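You operate a simulated robot arm through the tools that you are given. There is no shell and no other tool.

You run a simulated robot arm. Do the job below in one go: nothing can be reset, and whatever is moved stays where it is left.

TASK
Measure the short silver roll in the gauge and stand it on the seat with its size.
Fine: close the jaw on the roll, then slide the jaw back out.

Only the result counts: the job must be done as asked and must still hold three seconds after the hand-in. Knocking over, shifting, dropping, spilling or breaking anything else fails it.

THE ROBOT
A 6-joint arm with a three-finger gripper, fixed in place. Base frame: the origin is on the floor under the middle of its stand, x ahead of it, y to its left, z up; the work surface is at about z = 856. Readings come in mm, rad, newtons and seconds.
It reaches about 1213 mm from its shoulder. Its first joint turns from -2.897 to 2.897 rad. Payload 4.89 kg.
The tool frame sits at the grasp point between the pads (the TCP): z along the fingers, y along the line on which they close. The tips reach 30 mm beyond it. The gripper opens to 164 mm; its body begins 125 mm behind the TCP.
Orientation is that of the tool frame in the base frame, as a unit quaternion [x, y, z, w]. With the fingers straight down and closing along the base's y, the tool's x points along the base's -x, its y along +y and its z along -z.

THE INTERFACE
- The arm moves only by the tool nudge_tool. Its argument "deltas" is a list of rows, each an object of numbers (a shift or turn left out is 0, a gripper value left out holds the last): "dx", "dy", "dz": the shift along the tool's x, y, z in units of 20 mm (1.0 is 20 mm); "wx", "wy", "wz": the turn, a rotation vector about the tool's x, y, z in units of 4 degrees (1.0 is 4 degrees); "gripper": the gripper command, from -1 (fully open) to 1 (shut), values between in proportion. In form: [{"dx": .., "dy": .., "dz": .., "wx": .., "wy": .., "wz": .., "gripper": ..}, ...]. A call has 1 to 20 rows; each row shifts and turns the commanded pose from where the row before left it, along the tool's axes as they then stand. A call with a number of a shift or a turn outside -1 to 1 is refused whole. A row lasts 0.2 s, in which the tool goes at most 50 mm and 0.15 rad; a call with a longer step from one row to the next is refused whole, and so is a gripper value outside its range. A pose out of reach is approached as far as the arm can. The call stops where the force on the tool passes 50 N (or 10 N more than at its start, if that is more) or the arm is blocked; 0.2 s more then pass. Each finger travels about 108 mm/s and halts on what it meets, pressing with about 41 N; the grip force reading is that of the motor and also rises with nothing between the fingers. The clock runs only during rows and for 0.2 s after the last one: add rows that do not move to give the fingers time. It gives the time, the measured TCP pose, the force on the tool (base axes), the opening and the grip force at its end, in the units of the frame above (readings bear some noise), with the torque about the TCP (base axes, N m) and any sound that the robot's microphone picked up.
- Cameras (640 x 400 px; columns grow to the right, rows downward): "scene" is fixed at [49.5, 485.6, 1449.1]; the picture's right is [-0.55, -0.84, 0.00], its down [-0.46, 0.31, -0.83] and it looks along [0.69, -0.46, -0.56] (base axes); focal length 376 px, centre (320, 200). "wrist" rides on the gripper at [76, -2, -152] in the tool frame; the picture's right is [0.02, 1.00, 0.00], its down [-0.88, 0.02, -0.47] and it looks along [-0.47, 0.01, 0.88] (tool axes); focal length 247 px, centre (320, 200). There is no depth. A picture from a camera that has moved, and an enlarged one, comes with that camera's place and axes in the base frame and with its lens. The place of the scene camera against the robot may be out by one fixed shift of up to 18 mm in any direction.
- snapshot(camera): a new picture of that camera. No time passes.
- move_column(by): moves the trunk up (or, below 0, down) by that many mm; the arm rides with it, the base frame stays. It gives what a move gives, with no picture.
- zoom(camera, box): a new picture of the part [left, top, right, bottom] of that camera's present view, enlarged. No time passes.
- sign_off(): hands the job in; it is judged then, once.

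Places have to be worked out from the pictures, the camera data and where the tool is seen. Open the gripper and draw the arm clear of the work before you hand the job in, unless the task says otherwise.

The tools are called after "Request:" by a JSON object that holds its "fn" and its "kwargs". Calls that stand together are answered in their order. nudge_tool: Moves the arm, as the interface text tells. Its arguments: {"type":"object","properties":{"deltas":{"type":"array"}},"required":["deltas"]} The other tools are called the same way: move_column (by) moves the trunk up or down; snapshot (camera) takes a picture; zoom (camera, box) takes an enlarged picture of a part of a camera's view; sign_off () hands the job in.

At the start:

```text
t: 0.0
tcp_pos: [569.8, -254.7, 1159.3]
tool_rot: [0.0, 1.0, 0.0, 0.0]
force: [-0.3, 0.1, 0.7]
torque: [0.02, 0.02, -0.03]
width: 163.9
gripper_force: 0.0
trunk travel left (down, up): [-150.0, 240.0]
```

scene: 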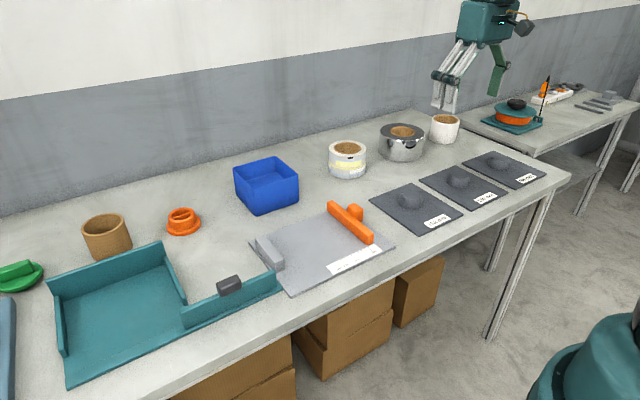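
wrist: 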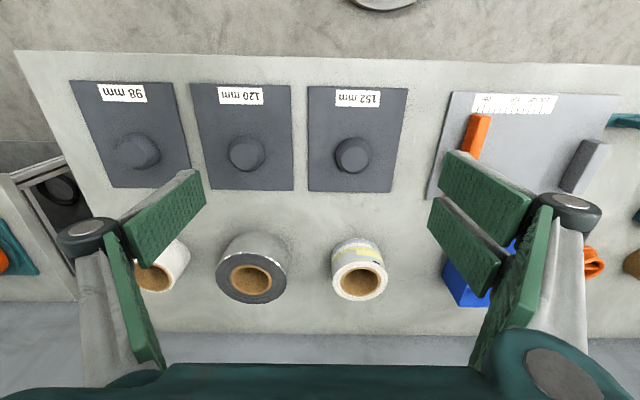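

I'll start by looking closely at the rolls, the gauge and the seats before moving anything.

Request:
{"fn": "zoom", "kwargs": {"camera": "scene", "box": [310, 90, 490, 200]}}

Request:
{"fn": "zoom", "kwargs": {"camera": "scene", "box": [240, 180, 410, 300]}}

Request:
{"fn": "zoom", "kwargs": {"camera": "scene", "box": [360, 130, 560, 250]}}

Request:
{"fn": "zoom", "kwargs": {"camera": "wrist", "box": [60, 60, 420, 310]}}

Request:
{"fn": "zoom", "kwargs": {"camera": "wrist", "box": [400, 70, 640, 220]}}

```text
3.56 times, centred on (400, 145) of scene
camera zoom: at [49.5, 485.6, 1449.1], right [-0.55, -0.84, 0.0], down [-0.46, 0.31, -0.83], along [0.69, -0.46, -0.56], focal length 1337 px, centre (36, 396)
```

zoom: 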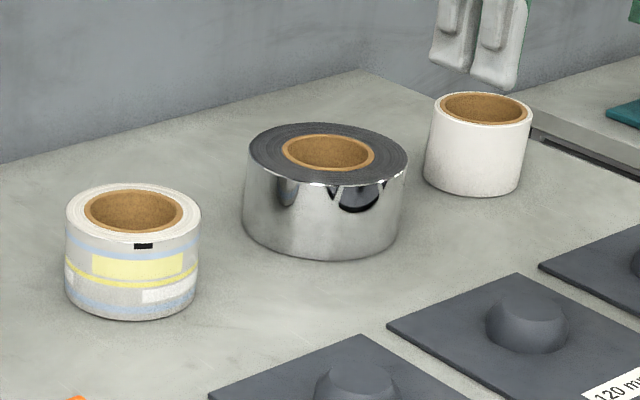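

```text
3.33 times, centred on (325, 240) of scene
camera zoom: at [49.5, 485.6, 1449.1], right [-0.55, -0.84, 0.0], down [-0.46, 0.31, -0.83], along [0.69, -0.46, -0.56], focal length 1253 px, centre (303, 67)
```

zoom: 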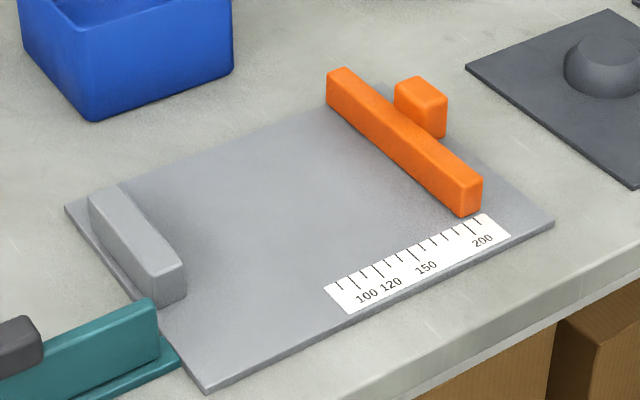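

```text
3.20 times, centred on (460, 190) of scene
camera zoom: at [49.5, 485.6, 1449.1], right [-0.55, -0.84, 0.0], down [-0.46, 0.31, -0.83], along [0.69, -0.46, -0.56], focal length 1203 px, centre (-128, 232)
```

zoom: 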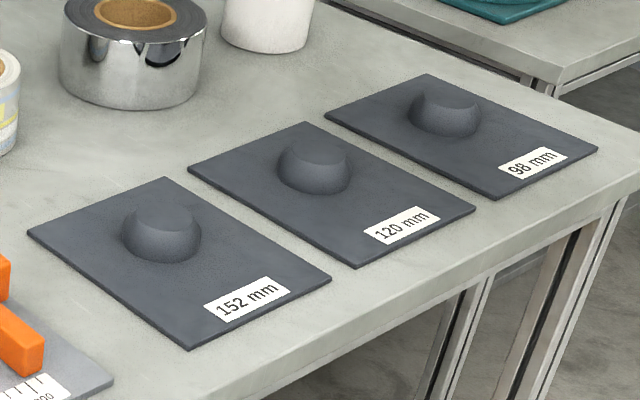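

```text
1.60 times, centred on (240, 185) of wrist
camera zoom: at [495.4, -256.9, 1312.9], right [-0.02, 1.0, 0.0], down [0.88, 0.02, 0.47], along [0.47, 0.01, -0.88], focal length 395 px, centre (448, 224)
```

zoom: 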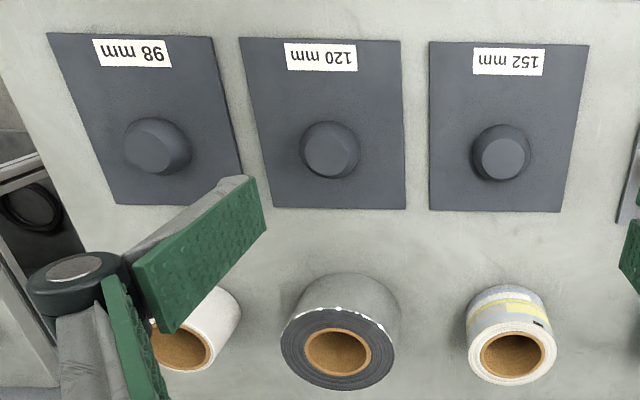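

```text
2.67 times, centred on (520, 145) of wrist
camera zoom: at [495.4, -256.9, 1312.9], right [-0.02, 1.0, 0.0], down [0.88, 0.02, 0.47], along [0.47, 0.01, -0.88], focal length 659 px, centre (-213, 347)
```

zoom: 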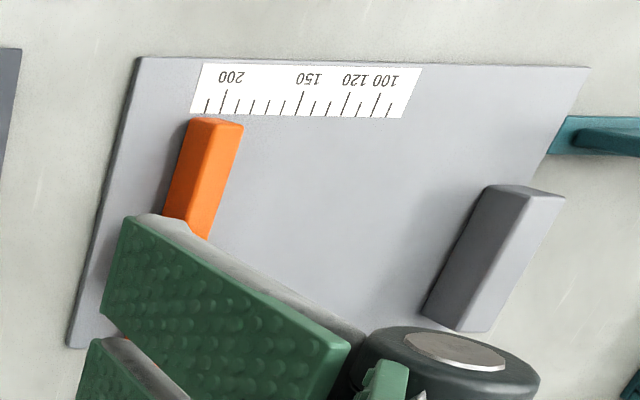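

The chrome roll in the middle sits near (892, -400) and looks roughly 150 mm wide. The gauge plate spans about x 525–730, y -34–248. Before planning a grasp I'll look at the gripper's fingers and the back of the gauge.

Request:
{"fn": "zoom", "kwargs": {"camera": "scene", "box": [410, 0, 550, 120]}}

Request:
{"fn": "zoom", "kwargs": {"camera": "scene", "box": [310, 190, 400, 260]}}

Request:
{"fn": "zoom", "kwargs": {"camera": "wrist", "box": [200, 220, 420, 320]}}

Request:
{"fn": "zoom", "kwargs": {"camera": "scene", "box": [365, 110, 440, 170]}}

```text
3.33 times, centred on (480, 60) of scene
camera zoom: at [49.5, 485.6, 1449.1], right [-0.55, -0.84, 0.0], down [-0.46, 0.31, -0.83], along [0.69, -0.46, -0.56], focal length 1253 px, centre (-213, 667)
```

zoom: 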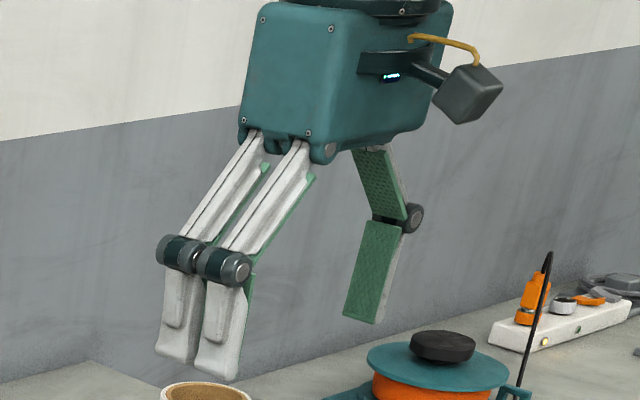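

```text
5.71 times, centred on (355, 225) of scene
camera zoom: at [49.5, 485.6, 1449.1], right [-0.55, -0.84, 0.0], down [-0.46, 0.31, -0.83], along [0.69, -0.46, -0.56], focal length 2148 px, centre (120, 57)
```

zoom: 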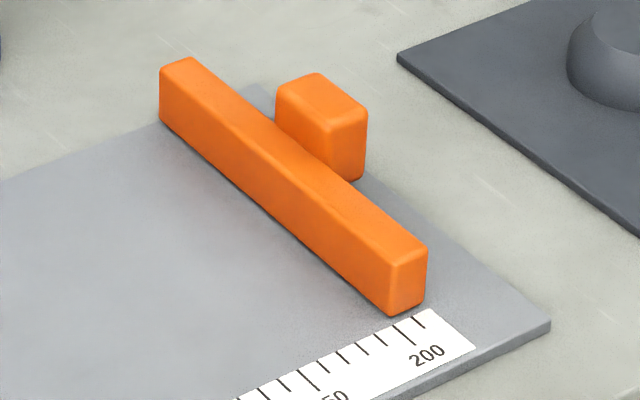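

```text
2.91 times, centred on (310, 270) of wrist
camera zoom: at [495.4, -256.9, 1312.9], right [-0.02, 1.0, 0.0], down [0.88, 0.02, 0.47], along [0.47, 0.01, -0.88], focal length 718 px, centre (349, -4)
```

zoom: 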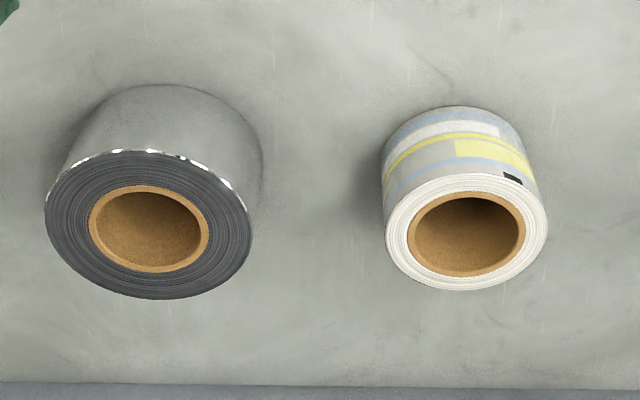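

```text
6.67 times, centred on (402, 140) of scene
camera zoom: at [49.5, 485.6, 1449.1], right [-0.55, -0.84, 0.0], down [-0.46, 0.31, -0.83], along [0.69, -0.46, -0.56], focal length 2506 px, centre (-230, 600)
```

zoom: 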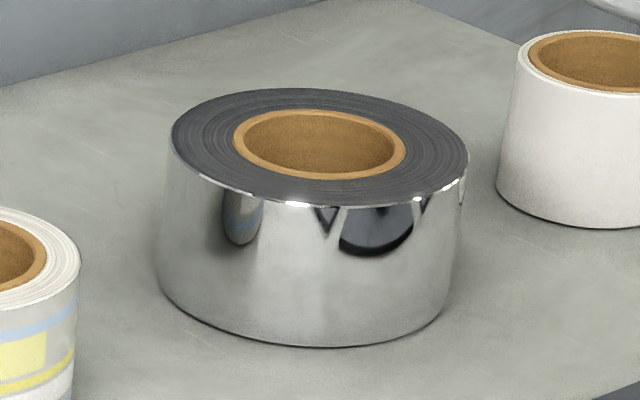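

The gripper has two fingers on base +y and a single one on -y. The silver roll stands at about (893, -403), with more than 80 mm of free space to either neighbour. I'll move partway so the wrist camera is centred on the silver roll and its position can be measured.

Request:
{"fn": "nudge_tool", "kwargs": {"deltas": [{"dx": -0.95, "dy": -0.725, "dz": 0.145, "gripper": -1}, {"dx": -0.95, "dy": -0.725, "dz": 0.145}, {"dx": -0.95, "dy": -0.725, "dz": 0.145}, {"dx": -0.95, "dy": -0.725, "dz": 0.145}, {"dx": -0.95, "dy": -0.725, "dz": 0.145}, {"dx": -0.95, "dy": -0.725, "dz": 0.145}, {"dx": -0.95, "dy": -0.725, "dz": 0.145}, {"dx": -0.95, "dy": -0.725, "dz": 0.145}, {"dx": -0.95, "dy": -0.725, "dz": 0.145}, {"dx": -0.95, "dy": -0.725, "dz": 0.145}, {}]}}

Request:
{"fn": "snapshot", "kwargs": {"camera": "wrist"}}

Request:
{"fn": "snapshot", "kwargs": {"camera": "scene"}}

```text
t: 2.4
tcp_pos: [762.1, -401.0, 1129.6]
tool_rot: [0.001, 1.0, 0.0, 0.0]
force: [0.5, -1.0, -0.7]
torque: [0.03, 0.08, 0.02]
width: 163.9
gripper_force: 0.1
trunk travel left (down, up): [-150.0, 240.0]
```

```text
taken
camera wrist: at [687.0, -403.6, 1283.6], right [-0.02, 1.0, 0.0], down [0.88, 0.02, 0.47], along [0.47, 0.01, -0.88], focal length 247 px, centre (320, 200)
```

wrist: 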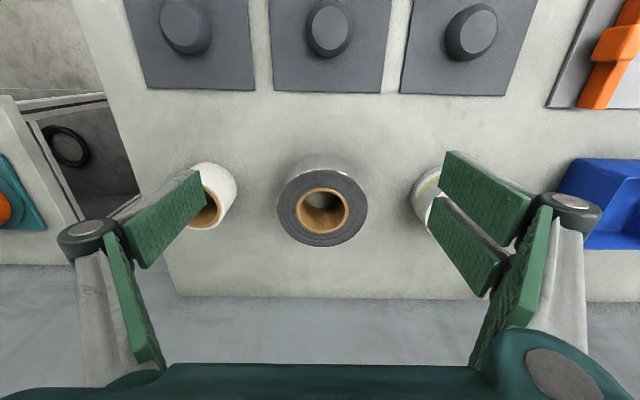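

```text
taken
```

scene: 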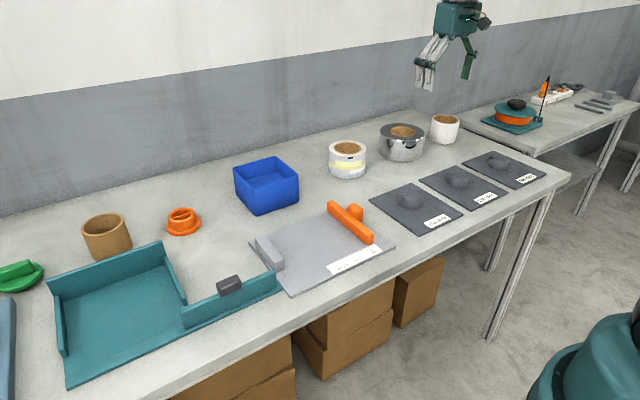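

Request:
{"fn": "zoom", "kwargs": {"camera": "wrist", "box": [260, 140, 388, 260]}}

Request:
{"fn": "zoom", "kwargs": {"camera": "wrist", "box": [170, 120, 490, 320]}}

```text
3.33 times, centred on (324, 200) of wrist
camera zoom: at [687.0, -403.6, 1283.6], right [-0.02, 1.0, 0.0], down [0.88, 0.02, 0.47], along [0.47, 0.01, -0.88], focal length 823 px, centre (307, 200)
```

zoom: 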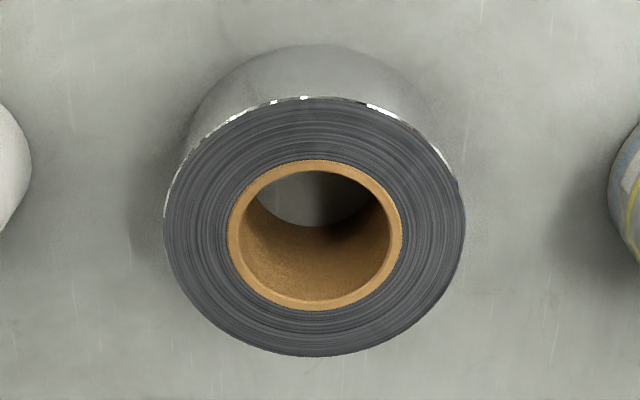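

```text
2.00 times, centred on (330, 220) of wrist
camera zoom: at [687.0, -403.6, 1283.6], right [-0.02, 1.0, 0.0], down [0.88, 0.02, 0.47], along [0.47, 0.01, -0.88], focal length 494 px, centre (300, 160)
```

zoom: 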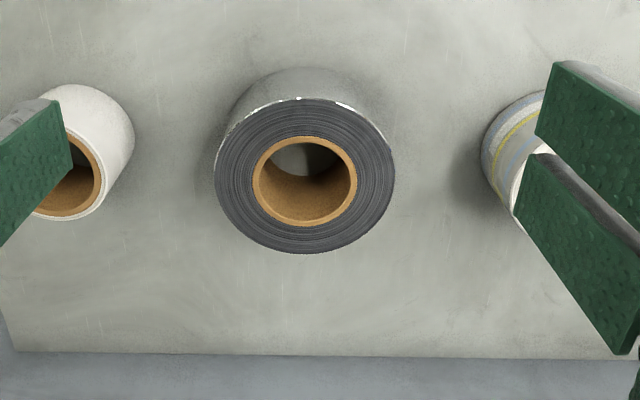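

The silver roll's top is at z≈932 (about 76 mm tall), its diameter is about 150 mm, and it is centred near (894, -396). I'll turn the tool by -90° about its axis so the fingers close along base x. That keeps the fingers clear of the gauge jaws, which face each other along y.

Request:
{"fn": "nudge_tool", "kwargs": {"deltas": [{"wz": -1}, {"wz": -1}, {"wz": -1}, {"wz": -1}, {"wz": -1}, {"wz": -1}, {"wz": -1}, {"wz": -1}, {"wz": -1}, {"wz": -1}, {"wz": -1}, {"wz": -1}, {"wz": -1}, {"wz": -1}, {"wz": -1}, {"wz": -1}, {"wz": -1}, {"wz": -1}, {"wz": -1}, {"wz": -1}]}}

```text
t: 6.6
tcp_pos: [761.0, -400.3, 1132.0]
tool_rot: [-0.642, 0.766, 0.0, 0.0]
force: [-0.7, -0.6, 0.6]
torque: [0.03, 0.0, 0.0]
width: 164.0
gripper_force: 0.1
trunk travel left (down, up): [-150.0, 240.0]
```

The turn works; 10° remain. I'll finish it and shift so that the wrist camera looks at the silver roll along +y.

Request:
{"fn": "nudge_tool", "kwargs": {"deltas": [{"wz": -1}, {"wz": -1}, {"wz": -0.5}, {"dy": -0.95, "dx": 0.64}, {"dy": -0.95, "dx": 0.64}, {"dy": -0.95, "dx": 0.64}, {"dy": -0.95, "dx": 0.64}, {"dy": -0.95, "dx": 0.64}, {"dy": -0.95, "dx": 0.64}, {"dy": -0.95, "dx": 0.64}, {}]}}

Request:
{"fn": "snapshot", "kwargs": {"camera": "wrist"}}

Request:
{"fn": "snapshot", "kwargs": {"camera": "scene"}}

```text
t: 9.0
tcp_pos: [892.2, -489.8, 1130.1]
tool_rot: [-0.707, 0.707, 0.0, 0.001]
force: [-0.3, 0.6, -0.7]
torque: [0.04, 0.08, 0.02]
width: 163.8
gripper_force: 0.1
trunk travel left (down, up): [-150.0, 240.0]
```

```text
taken
camera wrist: at [895.6, -567.3, 1283.8], right [-1.0, -0.02, 0.0], down [-0.02, 0.88, 0.47], along [-0.01, 0.47, -0.88], focal length 247 px, centre (320, 200)
```

wrist: 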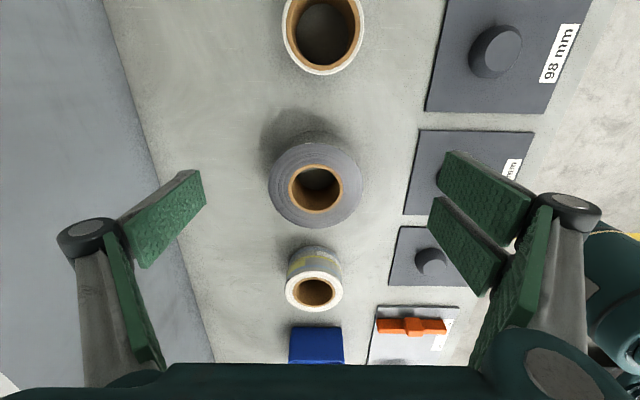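

```text
taken
```

scene: 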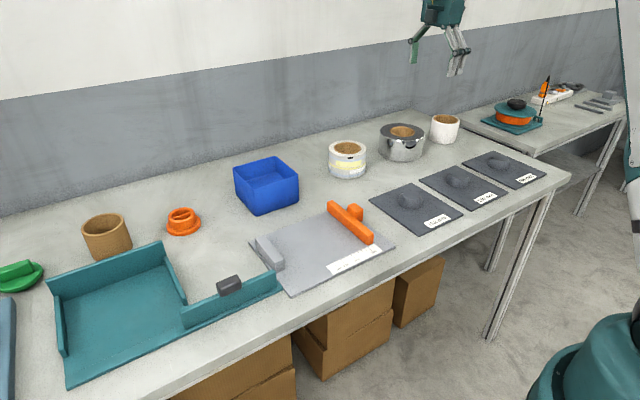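

Request:
{"fn": "zoom", "kwargs": {"camera": "wrist", "box": [252, 120, 380, 240]}}

Request:
{"fn": "zoom", "kwargs": {"camera": "wrist", "box": [340, 220, 500, 370]}}

```text
3.33 times, centred on (316, 180) of wrist
camera zoom: at [895.6, -567.3, 1283.8], right [-1.0, -0.02, 0.0], down [-0.02, 0.88, 0.47], along [-0.01, 0.47, -0.88], focal length 823 px, centre (333, 267)
```

zoom: 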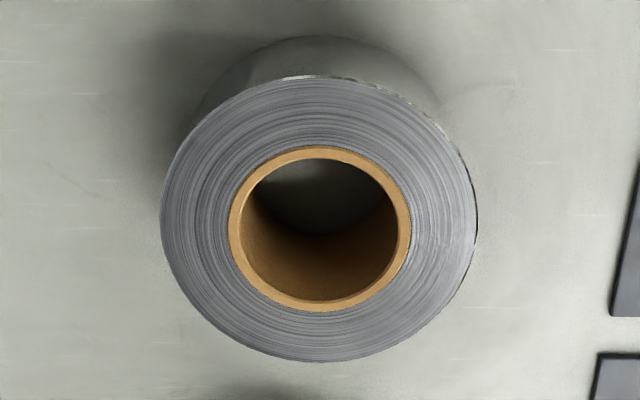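

```text
2.67 times, centred on (420, 295) of wrist
camera zoom: at [895.6, -567.3, 1283.8], right [-1.0, -0.02, 0.0], down [-0.02, 0.88, 0.47], along [-0.01, 0.47, -0.88], focal length 659 px, centre (53, -53)
```

zoom: 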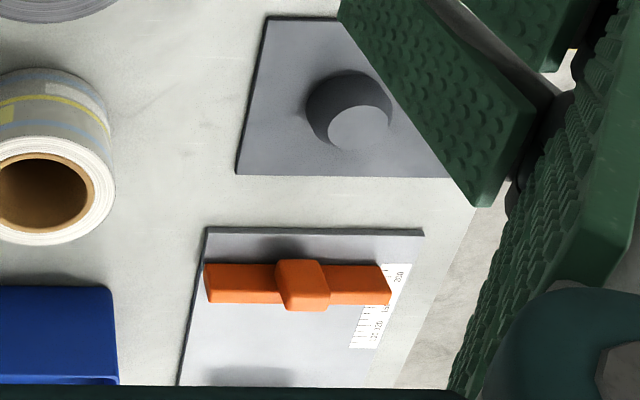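

From two views the silver roll's centre comes out at about (898, -396), top z≈930. I'll move above it and come down to 40 mm over its rim to check how the fingers straddle it.

Request:
{"fn": "nudge_tool", "kwargs": {"deltas": [{"dx": -0.94, "dy": -0.06, "gripper": -1}, {"dx": -0.94, "dy": -0.06}, {"dx": -0.94, "dy": -0.06}, {"dx": -0.94, "dy": -0.06}, {"dx": -0.94, "dy": -0.06}, {"dz": 0.95}, {"dz": 0.95}, {"dz": 0.95}, {"dz": 0.95}, {"dz": 0.95}, {"dz": 0.95}, {"dz": 0.8}, {}]}}

Request:
{"fn": "snapshot", "kwargs": {"camera": "wrist"}}

Request:
{"fn": "zoom", "kwargs": {"camera": "scene", "box": [330, 60, 490, 180]}}

```text
t: 11.8
tcp_pos: [899.3, -396.3, 1000.6]
tool_rot: [-0.707, 0.707, 0.0, -0.001]
force: [-0.4, 0.2, -0.3]
torque: [-0.01, 0.02, 0.02]
width: 163.9
gripper_force: 0.0
trunk travel left (down, up): [-150.0, 240.0]
```

```text
taken
camera wrist: at [902.1, -473.4, 1153.8], right [-1.0, -0.02, 0.0], down [-0.02, 0.88, 0.47], along [-0.01, 0.47, -0.88], focal length 247 px, centre (320, 200)
```

wrist: 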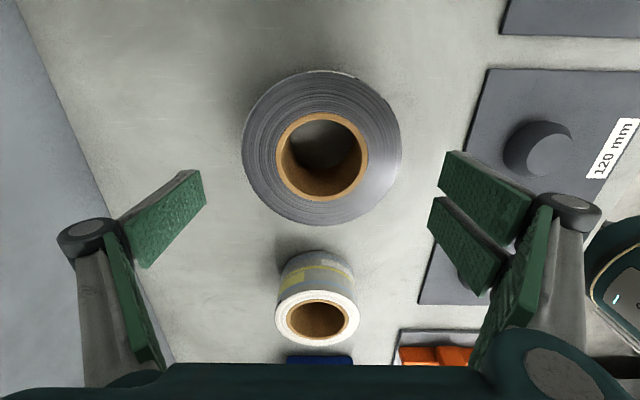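

```text
3.33 times, centred on (410, 120) of scene
camera zoom: at [49.5, 485.6, 1449.1], right [-0.55, -0.84, 0.0], down [-0.46, 0.31, -0.83], along [0.69, -0.46, -0.56], focal length 1253 px, centre (20, 467)
```

zoom: 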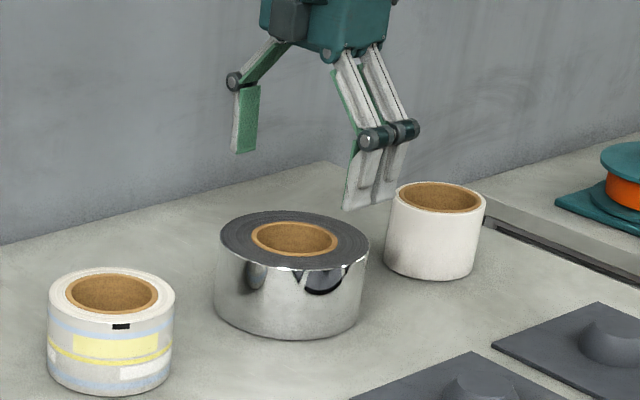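

The roll is centred between the fingers: x within about 1 mm and y within about 2 mm of the TCP. I'll descend slowly to TCP z≈908, which leaves the tips about 20 mm above the table.

Request:
{"fn": "nudge_tool", "kwargs": {"deltas": [{"dz": 0.5, "gripper": -1}, {"dz": 0.5}, {"dz": 0.5}, {"dz": 0.4}, {"dz": 0.4}, {"dz": 0.4}, {"dz": 0.4}, {"dz": 0.4}, {"dz": 0.4}, {"dz": 0.4}, {"dz": 0.33}, {}]}}

Request:
{"fn": "snapshot", "kwargs": {"camera": "wrist"}}

Request:
{"fn": "zoom", "kwargs": {"camera": "scene", "box": [350, 70, 470, 180]}}

```text
t: 14.4
tcp_pos: [899.0, -396.0, 907.6]
tool_rot: [0.708, -0.707, 0.0, 0.0]
force: [-1.0, 0.1, -0.3]
torque: [-0.01, 0.0, -0.01]
width: 164.0
gripper_force: 0.0
trunk travel left (down, up): [-150.0, 240.0]
```

```text
taken
camera wrist: at [902.7, -472.8, 1061.0], right [-1.0, -0.02, 0.0], down [-0.02, 0.88, 0.47], along [-0.01, 0.47, -0.88], focal length 247 px, centre (320, 200)
```

wrist: 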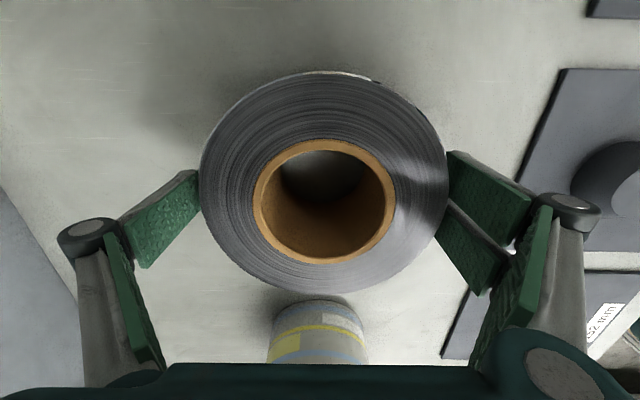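

```text
3.64 times, centred on (410, 125) of scene
camera zoom: at [49.5, 485.6, 1449.1], right [-0.55, -0.84, 0.0], down [-0.46, 0.31, -0.83], along [0.69, -0.46, -0.56], focal length 1367 px, centre (-7, 473)
```

zoom: 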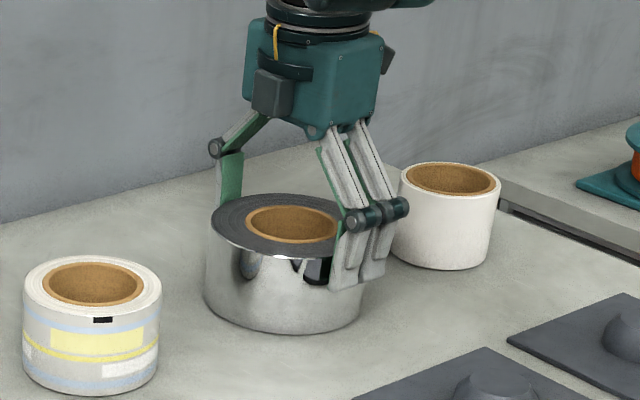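

The roll sits between the pads with clearance on both sides. I'll close the fingers on it and then lift it slightly.

Request:
{"fn": "nudge_tool", "kwargs": {"deltas": [{"gripper": 1}, {}, {}, {}, {}]}}

Request:
{"fn": "snapshot", "kwargs": {"camera": "wrist"}}

```text
t: 15.6
tcp_pos: [898.7, -394.5, 908.1]
tool_rot: [-0.707, 0.707, 0.0, 0.0]
force: [-1.9, -1.1, 5.8]
torque: [0.0, 0.3, 0.33]
width: 150.7
gripper_force: 41.0
trunk travel left (down, up): [-150.0, 240.0]
```

```text
taken
camera wrist: at [902.4, -472.8, 1061.4], right [-1.0, -0.02, 0.0], down [-0.02, 0.88, 0.47], along [-0.01, 0.47, -0.88], focal length 247 px, centre (320, 200)
```

wrist: 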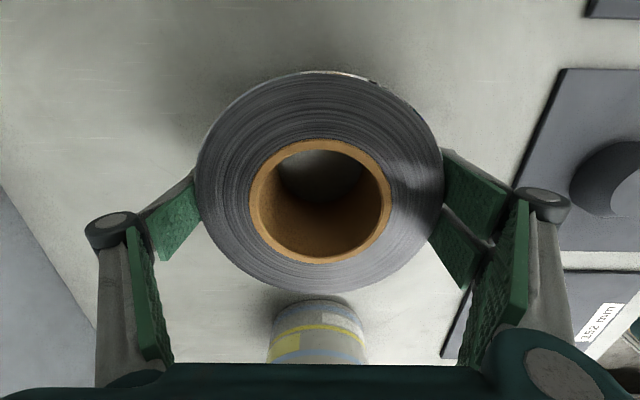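

The grip stopped at 150.7 mm with 41 N, so the roll is held. I'll lift it straight up 120 mm and check that it doesn't slip.

Request:
{"fn": "nudge_tool", "kwargs": {"deltas": [{"dz": -0.3, "gripper": 1}, {"dz": -0.4}, {"dz": -0.5}, {"dz": -0.6}, {"dz": -0.6}, {"dz": -0.6}, {"dz": -0.6}, {"dz": -0.6}, {"dz": -0.6}, {"dz": -0.6}, {"dz": -0.6}, {}]}}

Request:
{"fn": "snapshot", "kwargs": {"camera": "wrist"}}

Request:
{"fn": "snapshot", "kwargs": {"camera": "scene"}}

```text
t: 18.2
tcp_pos: [899.2, -396.0, 1028.1]
tool_rot: [-0.707, 0.707, 0.0, 0.0]
force: [0.0, 1.0, -9.3]
torque: [-0.06, 0.0, -0.01]
width: 150.7
gripper_force: 40.9
trunk travel left (down, up): [-150.0, 240.0]
```

```text
taken
camera wrist: at [902.2, -473.3, 1181.5], right [-1.0, -0.02, 0.0], down [-0.02, 0.88, 0.47], along [-0.01, 0.47, -0.88], focal length 247 px, centre (320, 200)
```

wrist: 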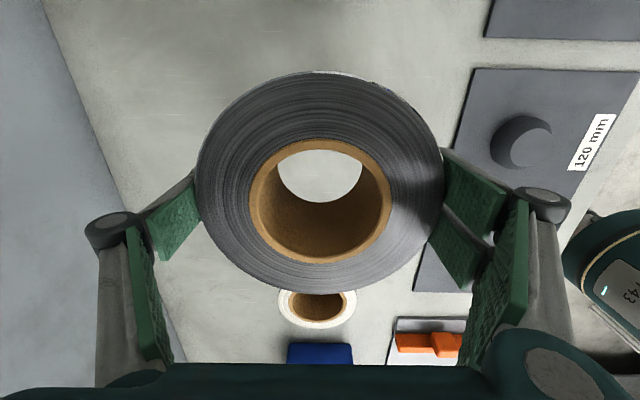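

```text
taken
```

scene: 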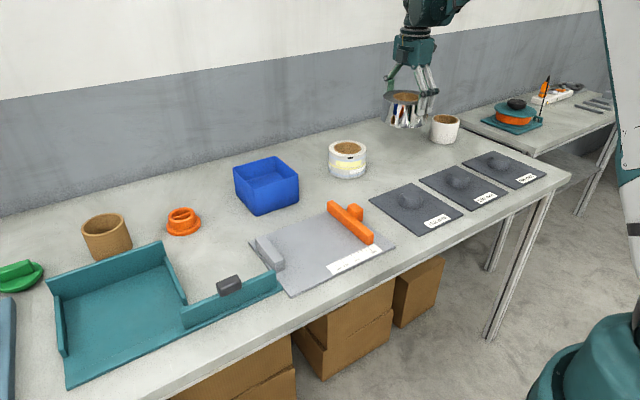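

The roll is lifted and hanging level (about 9 N). The gauge gap runs from roughly y≈20–27 (orange face) to y≈219–229 (fixed face), centred on x≈650. I'll carry the roll there at a safe height, in two legs.

Request:
{"fn": "nudge_tool", "kwargs": {"deltas": [{"dz": -0.8, "gripper": 1}, {"dz": -0.8}, {"dx": -0.6, "dy": 0.3}, {"dx": -0.97, "dy": 0.46}, {"dx": -0.97, "dy": 0.46}, {"dx": -0.97, "dy": 0.46}, {"dx": -0.97, "dy": 0.46}, {"dx": -0.97, "dy": 0.46}, {"dx": -0.97, "dy": 0.46}, {"dx": -0.97, "dy": 0.46}, {"dx": -0.97, "dy": 0.46}, {"dx": -0.97, "dy": 0.46}, {"dx": -0.97, "dy": 0.46}, {"dx": -0.97, "dy": 0.46}, {"dx": -0.97, "dy": 0.46}, {"dx": -0.6, "dy": 0.3}, {}]}}

Request:
{"fn": "snapshot", "kwargs": {"camera": "wrist"}}

Request:
{"fn": "snapshot", "kwargs": {"camera": "scene"}}

```text
t: 21.8
tcp_pos: [777.0, -138.9, 1059.5]
tool_rot: [-0.707, 0.707, -0.001, 0.0]
force: [-1.0, 0.4, -9.4]
torque: [-0.03, -0.01, -0.04]
width: 150.6
gripper_force: 41.2
trunk travel left (down, up): [-150.0, 240.0]
```

```text
taken
camera wrist: at [780.3, -215.8, 1212.3], right [-1.0, -0.02, 0.0], down [-0.02, 0.88, 0.47], along [-0.01, 0.47, -0.88], focal length 247 px, centre (320, 200)
```

wrist: 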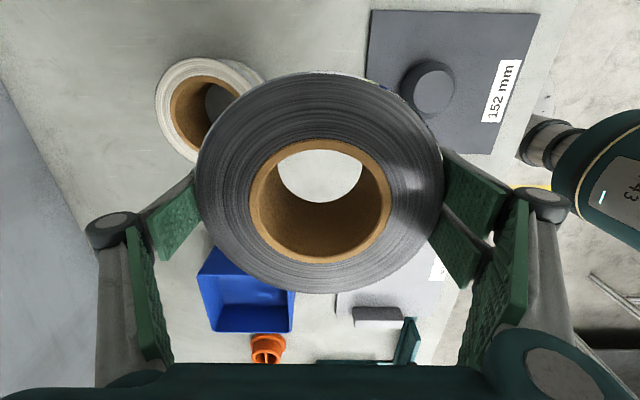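

```text
taken
```

scene: 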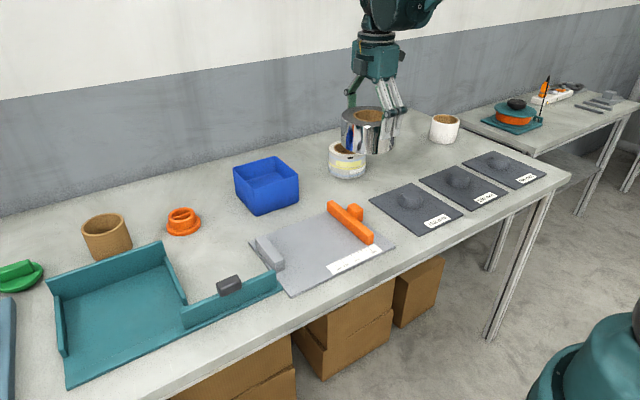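

The carry is stable. From here the wrist camera also sees the 152 mm seat and the fixed gauge jaw, so I'll zoom in on both to refine their places.

Request:
{"fn": "zoom", "kwargs": {"camera": "wrist", "box": [360, 0, 560, 160]}}

Request:
{"fn": "zoom", "kwargs": {"camera": "wrist", "box": [310, 240, 470, 370]}}

```text
2.50 times, centred on (460, 80) of wrist
camera zoom: at [780.3, -215.8, 1212.3], right [-1.0, -0.02, 0.0], down [-0.02, 0.88, 0.47], along [-0.01, 0.47, -0.88], focal length 617 px, centre (-30, 500)
```

zoom: 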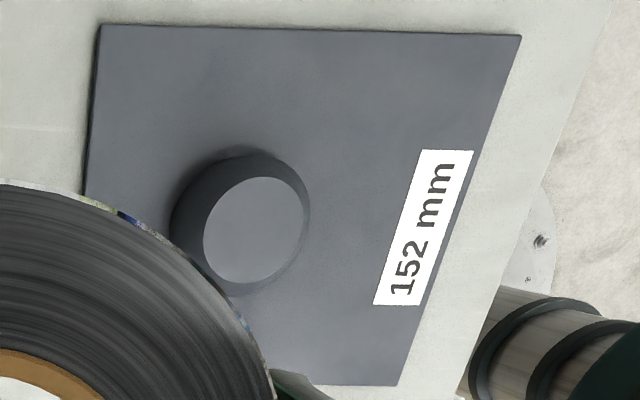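

```text
3.08 times, centred on (390, 305) of wrist
camera zoom: at [780.3, -215.8, 1212.3], right [-1.0, -0.02, 0.0], down [-0.02, 0.88, 0.47], along [-0.01, 0.47, -0.88], focal length 760 px, centre (105, -123)
```

zoom: 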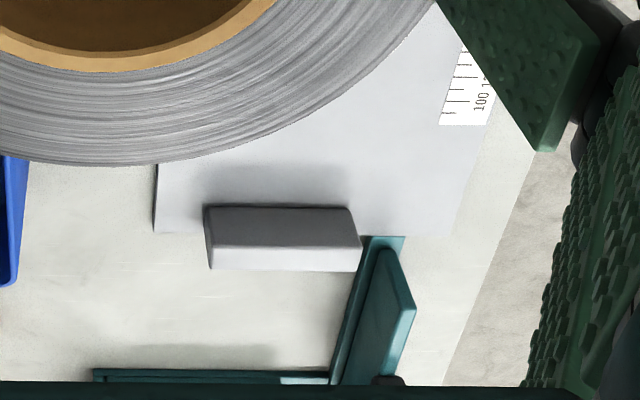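

The fixed jaw's face is at y≈223 (x 605–704), about 30 mm tall, and the 152 seat's boss is near (640, -194) with a conical top. I'll move the roll over the gauge to about (653, 136).

Request:
{"fn": "nudge_tool", "kwargs": {"deltas": [{"dx": -0.6, "dy": 0.27, "gripper": 1}, {"dx": -0.94, "dy": 0.42}, {"dx": -0.94, "dy": 0.42}, {"dx": -0.94, "dy": 0.42}, {"dx": -0.94, "dy": 0.42}, {"dx": -0.94, "dy": 0.42}, {"dx": -0.94, "dy": 0.42}, {"dx": -0.94, "dy": 0.42}, {"dx": -0.94, "dy": 0.42}, {"dx": -0.94, "dy": 0.42}, {"dx": -0.94, "dy": 0.42}, {"dx": -0.94, "dy": 0.42}, {"dx": -0.94, "dy": 0.42}, {"dx": -0.94, "dy": 0.42}, {"dx": -0.93, "dy": 0.47}, {"dz": 0.5}, {"dz": 0.9}, {"dz": 0.9}, {"dz": 0.9}, {"dz": 0.5}]}}

Request:
{"fn": "snapshot", "kwargs": {"camera": "wrist"}}

Request:
{"fn": "snapshot", "kwargs": {"camera": "scene"}}

Request:
{"fn": "zoom", "kwargs": {"camera": "scene", "box": [230, 130, 420, 300]}}

```text
t: 26.0
tcp_pos: [653.7, 137.1, 984.1]
tool_rot: [0.707, -0.707, 0.0, 0.0]
force: [-0.4, 1.0, -8.3]
torque: [0.0, 0.0, 0.0]
width: 150.7
gripper_force: 41.4
trunk travel left (down, up): [-150.0, 240.0]
```

```text
taken
camera wrist: at [656.5, 60.6, 1138.6], right [-1.0, -0.02, 0.0], down [-0.02, 0.88, 0.47], along [-0.01, 0.47, -0.88], focal length 247 px, centre (320, 200)
```

wrist: 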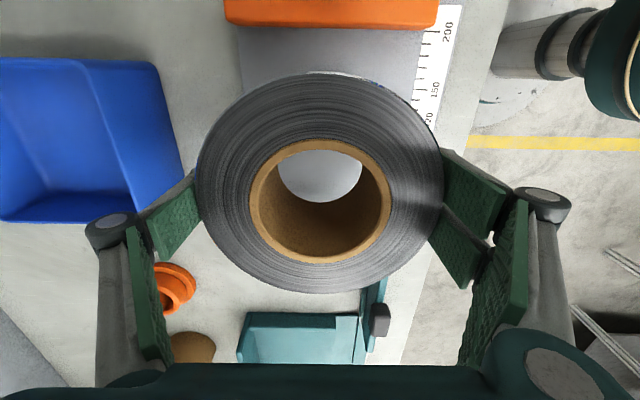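

```text
taken
```

scene: 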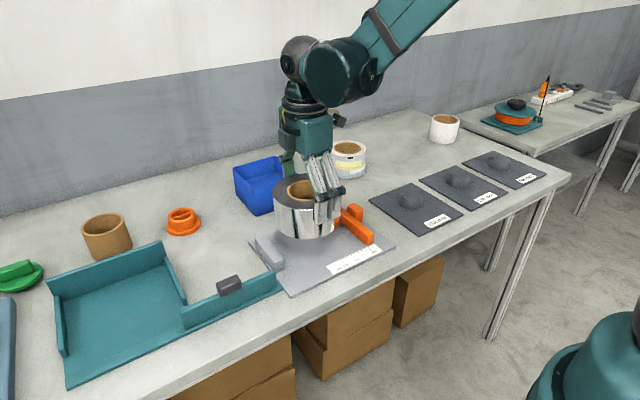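

```text
2.35 times, centred on (325, 215) of scene
camera zoom: at [49.5, 485.6, 1449.1], right [-0.55, -0.84, 0.0], down [-0.46, 0.31, -0.83], along [0.69, -0.46, -0.56], focal length 884 px, centre (308, 165)
```

zoom: 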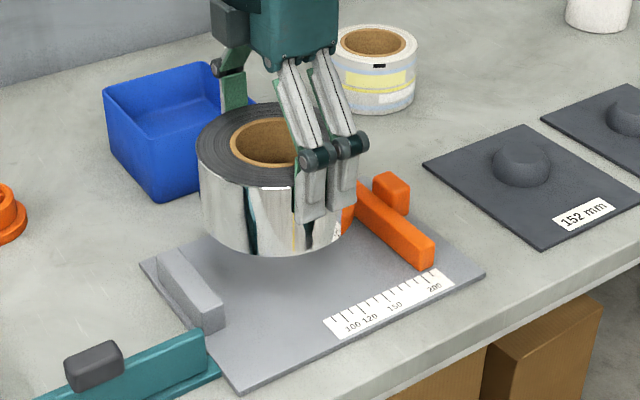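

The roll hovers between the jaws. I'll check the remaining clearances (blue box on the +x side, orange jaw against its scale) before lowering.

Request:
{"fn": "zoom", "kwargs": {"camera": "wrist", "box": [360, 0, 520, 130]}}

Request:
{"fn": "zoom", "kwargs": {"camera": "wrist", "box": [60, 40, 260, 260]}}

Request:
{"fn": "zoom", "kwargs": {"camera": "scene", "box": [225, 140, 345, 240]}}

```text
3.08 times, centred on (440, 65) of wrist
camera zoom: at [656.5, 60.6, 1138.6], right [-1.0, -0.02, 0.0], down [-0.02, 0.88, 0.47], along [-0.01, 0.47, -0.88], focal length 760 px, centre (-49, 615)
```

zoom: 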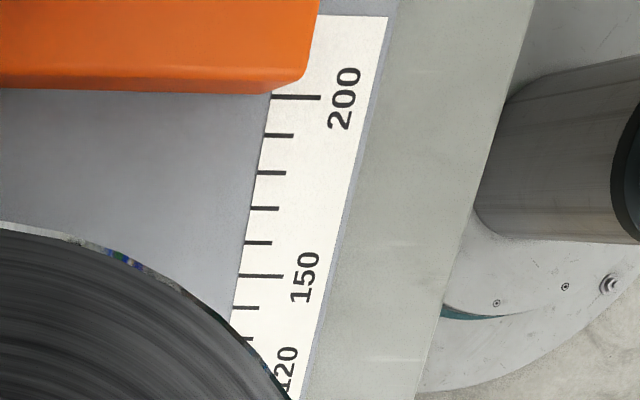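

```text
1.82 times, centred on (160, 150) of wrist
camera zoom: at [656.5, 60.6, 1138.6], right [-1.0, -0.02, 0.0], down [-0.02, 0.88, 0.47], along [-0.01, 0.47, -0.88], focal length 449 px, centre (611, 291)
```

zoom: 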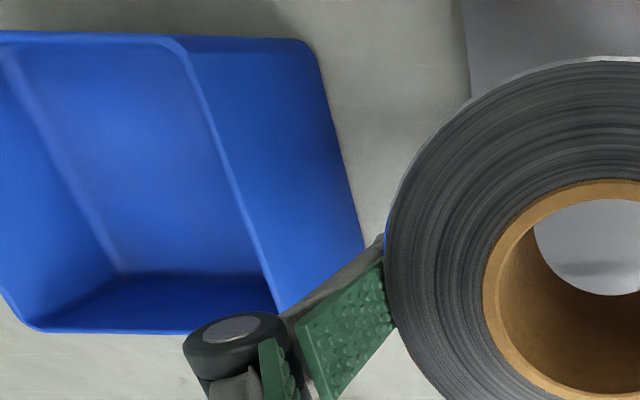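

```text
4.00 times, centred on (285, 190) of scene
camera zoom: at [49.5, 485.6, 1449.1], right [-0.55, -0.84, 0.0], down [-0.46, 0.31, -0.83], along [0.69, -0.46, -0.56], focal length 1504 px, centre (460, 240)
```

zoom: 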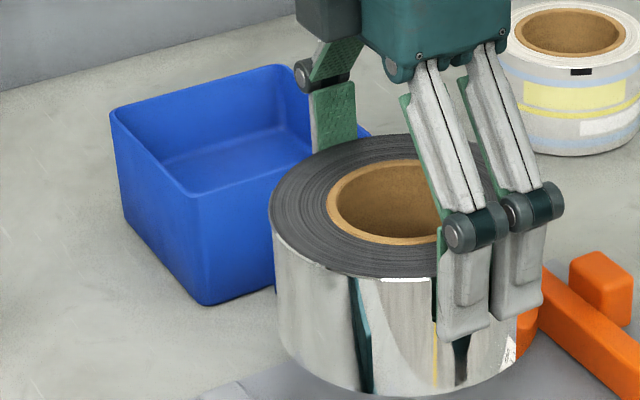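

The blue box wall is at x≈824, which is well clear. The orange face reads about 201 on the scale at y≈28, so the fixed face is at y≈228. I'll shift 5 mm toward it and lower to just above the plate.

Request:
{"fn": "nudge_tool", "kwargs": {"deltas": [{"dx": -0.25, "gripper": 1}, {"dz": 0.5}, {"dz": 0.5}, {"dz": 0.5}, {"dz": 0.5}, {"dz": 0.4}, {"dz": 0.3}, {"dz": 0.3}, {"dz": 0.2}, {}]}}

Request:
{"fn": "zoom", "kwargs": {"camera": "scene", "box": [240, 170, 400, 300]}}

```text
t: 28.2
tcp_pos: [654.3, 142.7, 921.0]
tool_rot: [-0.707, 0.707, 0.0, 0.0]
force: [0.6, 0.3, -9.3]
torque: [-0.01, 0.0, 0.01]
width: 150.7
gripper_force: 40.9
trunk travel left (down, up): [-150.0, 240.0]
```

```text
3.08 times, centred on (320, 235) of scene
camera zoom: at [49.5, 485.6, 1449.1], right [-0.55, -0.84, 0.0], down [-0.46, 0.31, -0.83], along [0.69, -0.46, -0.56], focal length 1157 px, centre (320, 92)
```

zoom: 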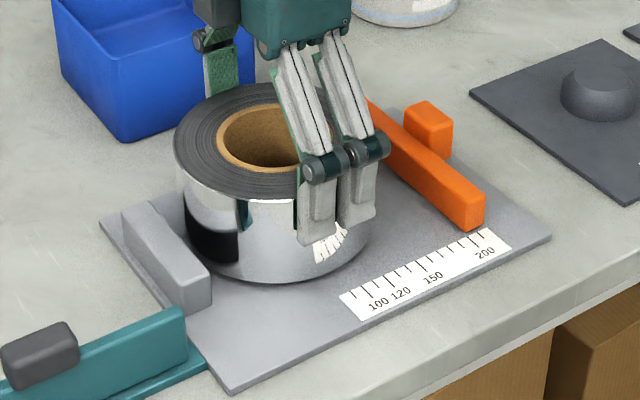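

The roll is a few mm above the plate, with a gap to the fixed jaw. I'll lower in small steps until the weight comes off.

Request:
{"fn": "nudge_tool", "kwargs": {"deltas": [{"dz": 0.08}, {"dz": 0.08}, {"dz": 0.06}, {}]}}

```text
t: 29.2
tcp_pos: [653.5, 142.5, 917.2]
tool_rot: [-0.707, 0.707, 0.0, 0.0]
force: [0.8, 1.2, -9.0]
torque: [0.01, 0.03, -0.01]
width: 150.7
gripper_force: 40.7
trunk travel left (down, up): [-150.0, 240.0]
```

Request:
{"fn": "nudge_tool", "kwargs": {"deltas": [{"dz": 0.06}, {"dz": 0.06}, {}]}}

```text
t: 30.0
tcp_pos: [654.4, 142.5, 916.4]
tool_rot: [0.708, -0.707, -0.001, 0.0]
force: [5.1, 4.8, 22.8]
torque: [0.05, -0.19, 0.45]
width: 150.8
gripper_force: 40.8
trunk travel left (down, up): [-150.0, 240.0]
```

Contact with the plate at TCP z≈916.5. I'll relieve the press slightly and open the gripper to release the roll.

Request:
{"fn": "nudge_tool", "kwargs": {"deltas": [{"dz": -0.05}, {}, {"gripper": -0.9}, {}, {"gripper": -1}, {}, {}]}}

Request:
{"fn": "snapshot", "kwargs": {"camera": "wrist"}}

Request:
{"fn": "zoom", "kwargs": {"camera": "scene", "box": [240, 170, 400, 300]}}

```text
t: 31.6
tcp_pos: [653.5, 141.1, 915.8]
tool_rot: [-0.706, 0.708, 0.0, 0.0]
force: [0.0, 0.0, 0.3]
torque: [0.0, 0.03, 0.01]
width: 164.1
gripper_force: 0.0
trunk travel left (down, up): [-150.0, 240.0]
```

```text
taken
camera wrist: at [656.7, 64.1, 1069.2], right [-1.0, -0.02, 0.0], down [-0.02, 0.88, 0.47], along [-0.01, 0.47, -0.88], focal length 247 px, centre (320, 200)
```

wrist: 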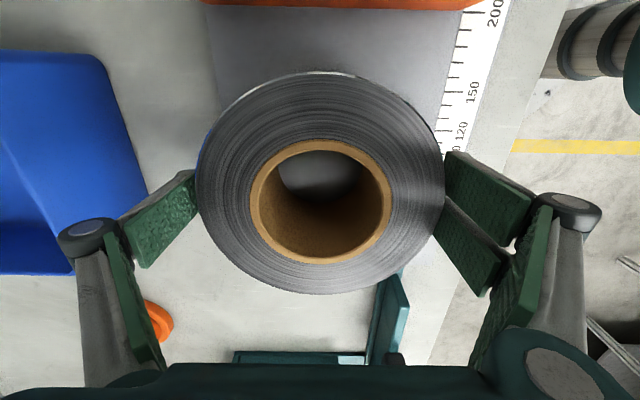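

```text
3.08 times, centred on (320, 235) of scene
camera zoom: at [49.5, 485.6, 1449.1], right [-0.55, -0.84, 0.0], down [-0.46, 0.31, -0.83], along [0.69, -0.46, -0.56], focal length 1157 px, centre (320, 92)
```

zoom: 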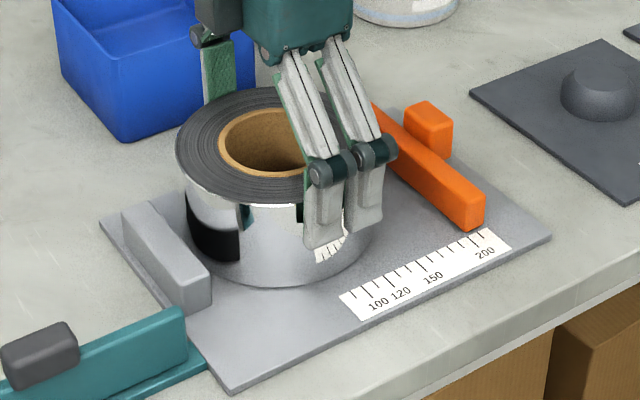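

The roll stands released on the plate. I'll raise the gripper straight up, watching for drag on the roll.

Request:
{"fn": "nudge_tool", "kwargs": {"deltas": [{"dz": -0.3, "gripper": -1}, {"dz": -0.4}, {"dz": -0.5}, {"dz": -0.5}, {"dz": -0.6}, {"dz": -0.7}, {"dz": -0.8}, {"dz": -0.9}, {"dz": -0.9}, {"dz": -0.9}, {}]}}

Request:
{"fn": "snapshot", "kwargs": {"camera": "wrist"}}

Request:
{"fn": "zoom", "kwargs": {"camera": "scene", "box": [240, 170, 400, 300]}}

```text
t: 34.0
tcp_pos: [653.4, 142.1, 1046.0]
tool_rot: [-0.707, 0.707, 0.0, -0.001]
force: [0.3, 0.4, -0.5]
torque: [-0.02, -0.02, 0.0]
width: 164.0
gripper_force: 0.0
trunk travel left (down, up): [-150.0, 240.0]
```

```text
taken
camera wrist: at [656.1, 65.1, 1199.5], right [-1.0, -0.02, 0.0], down [-0.02, 0.88, 0.47], along [-0.01, 0.47, -0.88], focal length 247 px, centre (320, 200)
```

wrist: 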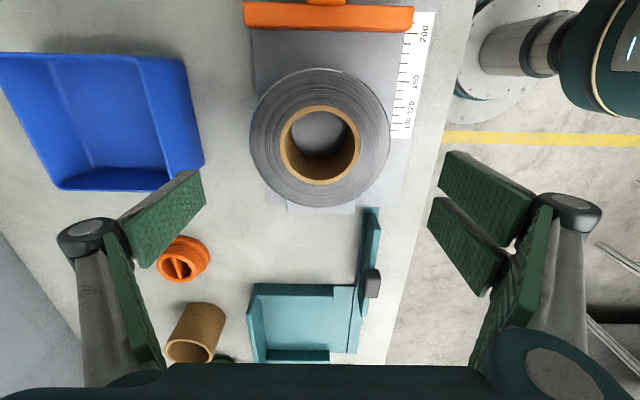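

```text
3.08 times, centred on (320, 235) of scene
camera zoom: at [49.5, 485.6, 1449.1], right [-0.55, -0.84, 0.0], down [-0.46, 0.31, -0.83], along [0.69, -0.46, -0.56], focal length 1157 px, centre (320, 92)
```

zoom: 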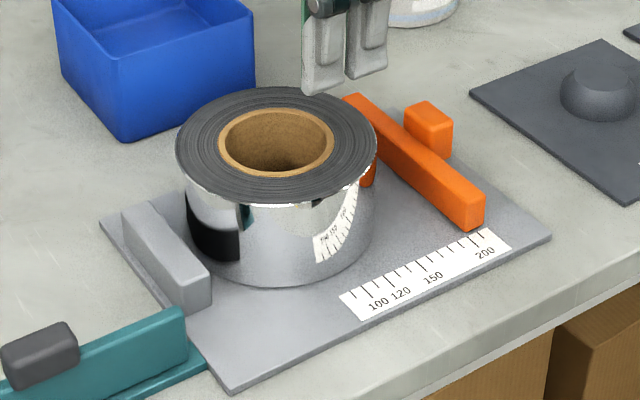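

The roll is on the gauge, upright, with a small gap to the fixed jaw. Next I'll back off along -y so the wrist camera can see the orange jaw's knob.

Request:
{"fn": "nudge_tool", "kwargs": {"deltas": [{"dx": 0.6, "dy": 0.1, "gripper": -1}, {"dx": 0.95, "dy": 0.1}, {"dx": 0.95}, {"dx": 0.95}, {"dx": 0.95}, {"dx": 0.95}, {"dx": 0.95}, {"dx": 0.95}, {"dx": 0.95}, {"dx": 0.95}, {"dx": 0.95}, {"dx": 0.95}, {"dx": 0.75}, {}]}}

Request:
{"fn": "snapshot", "kwargs": {"camera": "wrist"}}

Request:
{"fn": "zoom", "kwargs": {"camera": "wrist", "box": [240, 130, 440, 280]}}

```text
t: 37.0
tcp_pos: [648.8, -95.1, 1045.6]
tool_rot: [-0.706, 0.708, 0.0, 0.001]
force: [-0.4, 0.6, -0.1]
torque: [0.0, 0.02, 0.0]
width: 163.9
gripper_force: 0.1
trunk travel left (down, up): [-150.0, 240.0]
```

```text
taken
camera wrist: at [651.5, -171.8, 1200.0], right [-1.0, -0.02, 0.0], down [-0.02, 0.88, 0.47], along [-0.01, 0.47, -0.88], focal length 247 px, centre (320, 200)
```

wrist: 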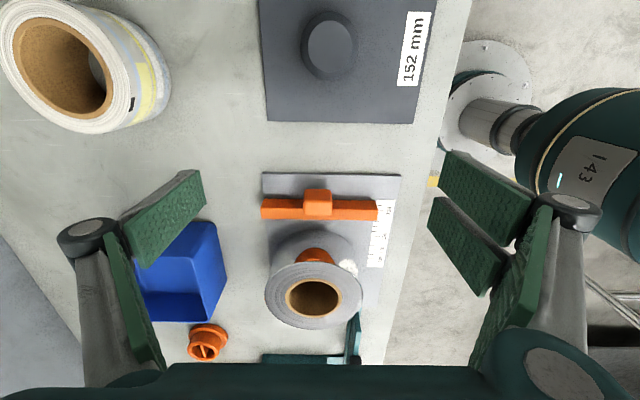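

```text
2.67 times, centred on (340, 205) of wrist
camera zoom: at [651.5, -171.8, 1200.0], right [-1.0, -0.02, 0.0], down [-0.02, 0.88, 0.47], along [-0.01, 0.47, -0.88], focal length 659 px, centre (267, 187)
```

zoom: 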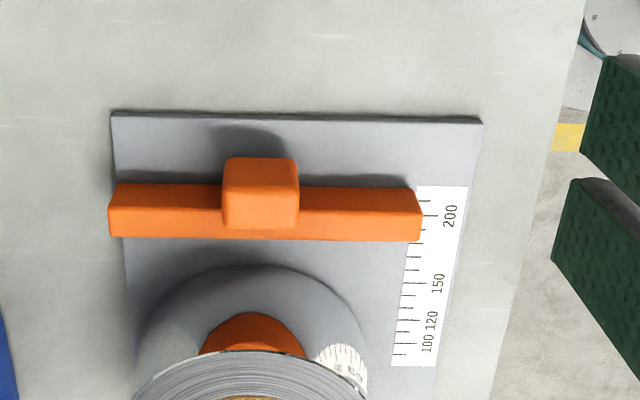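

The knob is centred at x≈651, its outer face at y≈-15 and its top at z≈903. The bar spans x 562–736 and is about 29 mm tall. I'll push the knob with the closed gripper used as a pusher, so first I'll shut the fingers up here and look at their shape.

Request:
{"fn": "nudge_tool", "kwargs": {"deltas": [{"gripper": 1}, {}, {}, {}, {}, {}]}}

Request:
{"fn": "snapshot", "kwargs": {"camera": "wrist"}}

Request:
{"fn": "zoom", "kwargs": {"camera": "scene", "box": [290, 110, 450, 250]}}

```text
t: 38.4
tcp_pos: [647.5, -94.7, 1047.5]
tool_rot: [-0.707, 0.707, 0.0, -0.001]
force: [0.4, -0.5, 0.6]
torque: [0.0, -0.03, 0.01]
width: 0.1
gripper_force: 41.2
trunk travel left (down, up): [-150.0, 240.0]
```

```text
taken
camera wrist: at [651.5, -171.6, 1200.0], right [-1.0, -0.02, 0.0], down [-0.02, 0.88, 0.47], along [-0.01, 0.47, -0.88], focal length 247 px, centre (320, 200)
```

wrist: 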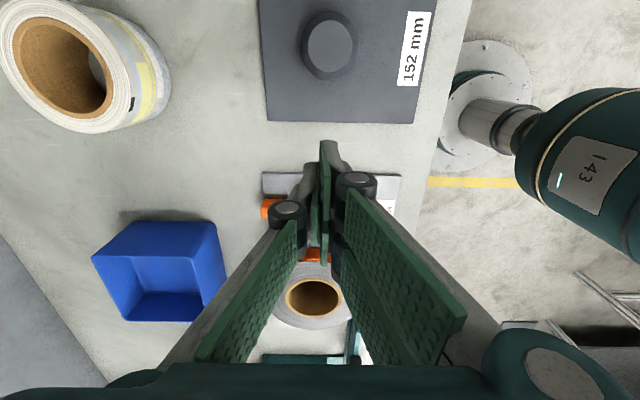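

```text
2.86 times, centred on (370, 180) of scene
camera zoom: at [49.5, 485.6, 1449.1], right [-0.55, -0.84, 0.0], down [-0.46, 0.31, -0.83], along [0.69, -0.46, -0.56], focal length 1074 px, centre (177, 257)
```

zoom: 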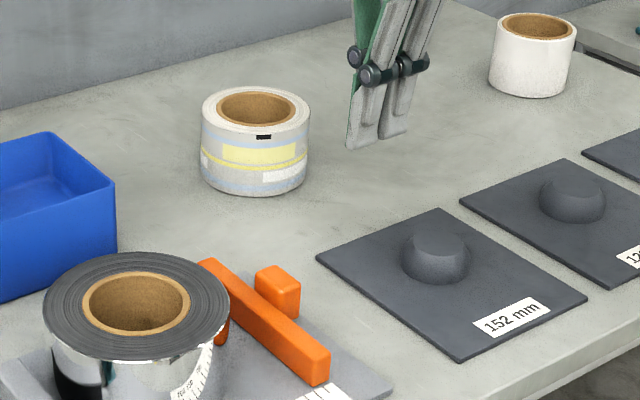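

Request:
{"fn": "zoom", "kwargs": {"camera": "wrist", "box": [230, 110, 410, 280]}}

Request:
{"fn": "zoom", "kwargs": {"camera": "scene", "box": [360, 100, 420, 150]}}

Request:
{"fn": "zoom", "kwargs": {"camera": "wrist", "box": [250, 0, 450, 130]}}

```text
2.35 times, centred on (320, 195) of wrist
camera zoom: at [651.5, -171.6, 1200.0], right [-1.0, -0.02, 0.0], down [-0.02, 0.88, 0.47], along [-0.01, 0.47, -0.88], focal length 581 px, centre (320, 212)
```

zoom: 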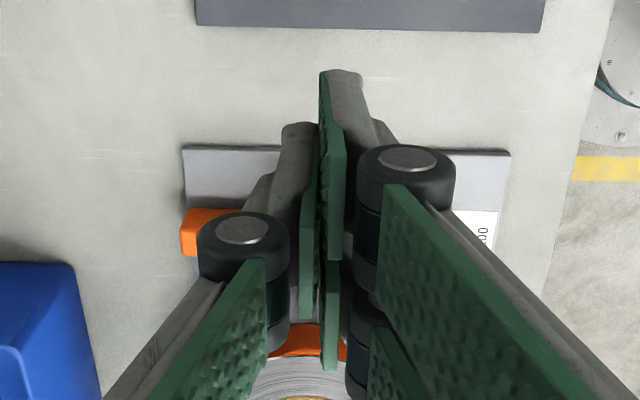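

```text
8.00 times, centred on (390, 125) of scene
camera zoom: at [49.5, 485.6, 1449.1], right [-0.55, -0.84, 0.0], down [-0.46, 0.31, -0.83], along [0.69, -0.46, -0.56], focal length 3007 px, centre (-240, 800)
```

zoom: 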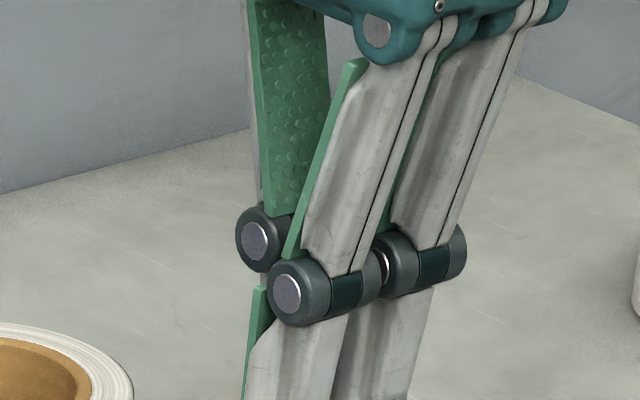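

```text
3.08 times, centred on (350, 65) of wrist
camera zoom: at [651.5, -171.6, 1200.0], right [-1.0, -0.02, 0.0], down [-0.02, 0.88, 0.47], along [-0.01, 0.47, -0.88], focal length 760 px, centre (228, 615)
```

zoom: 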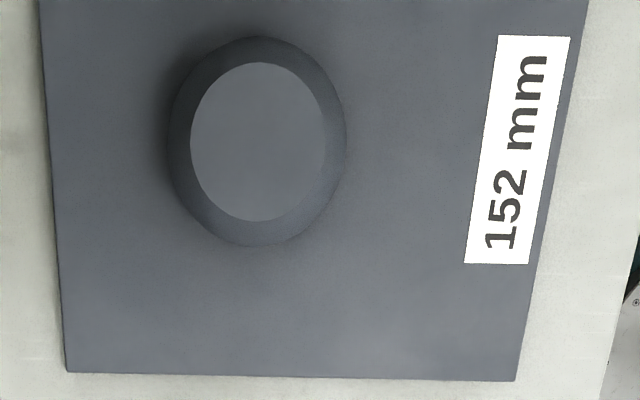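

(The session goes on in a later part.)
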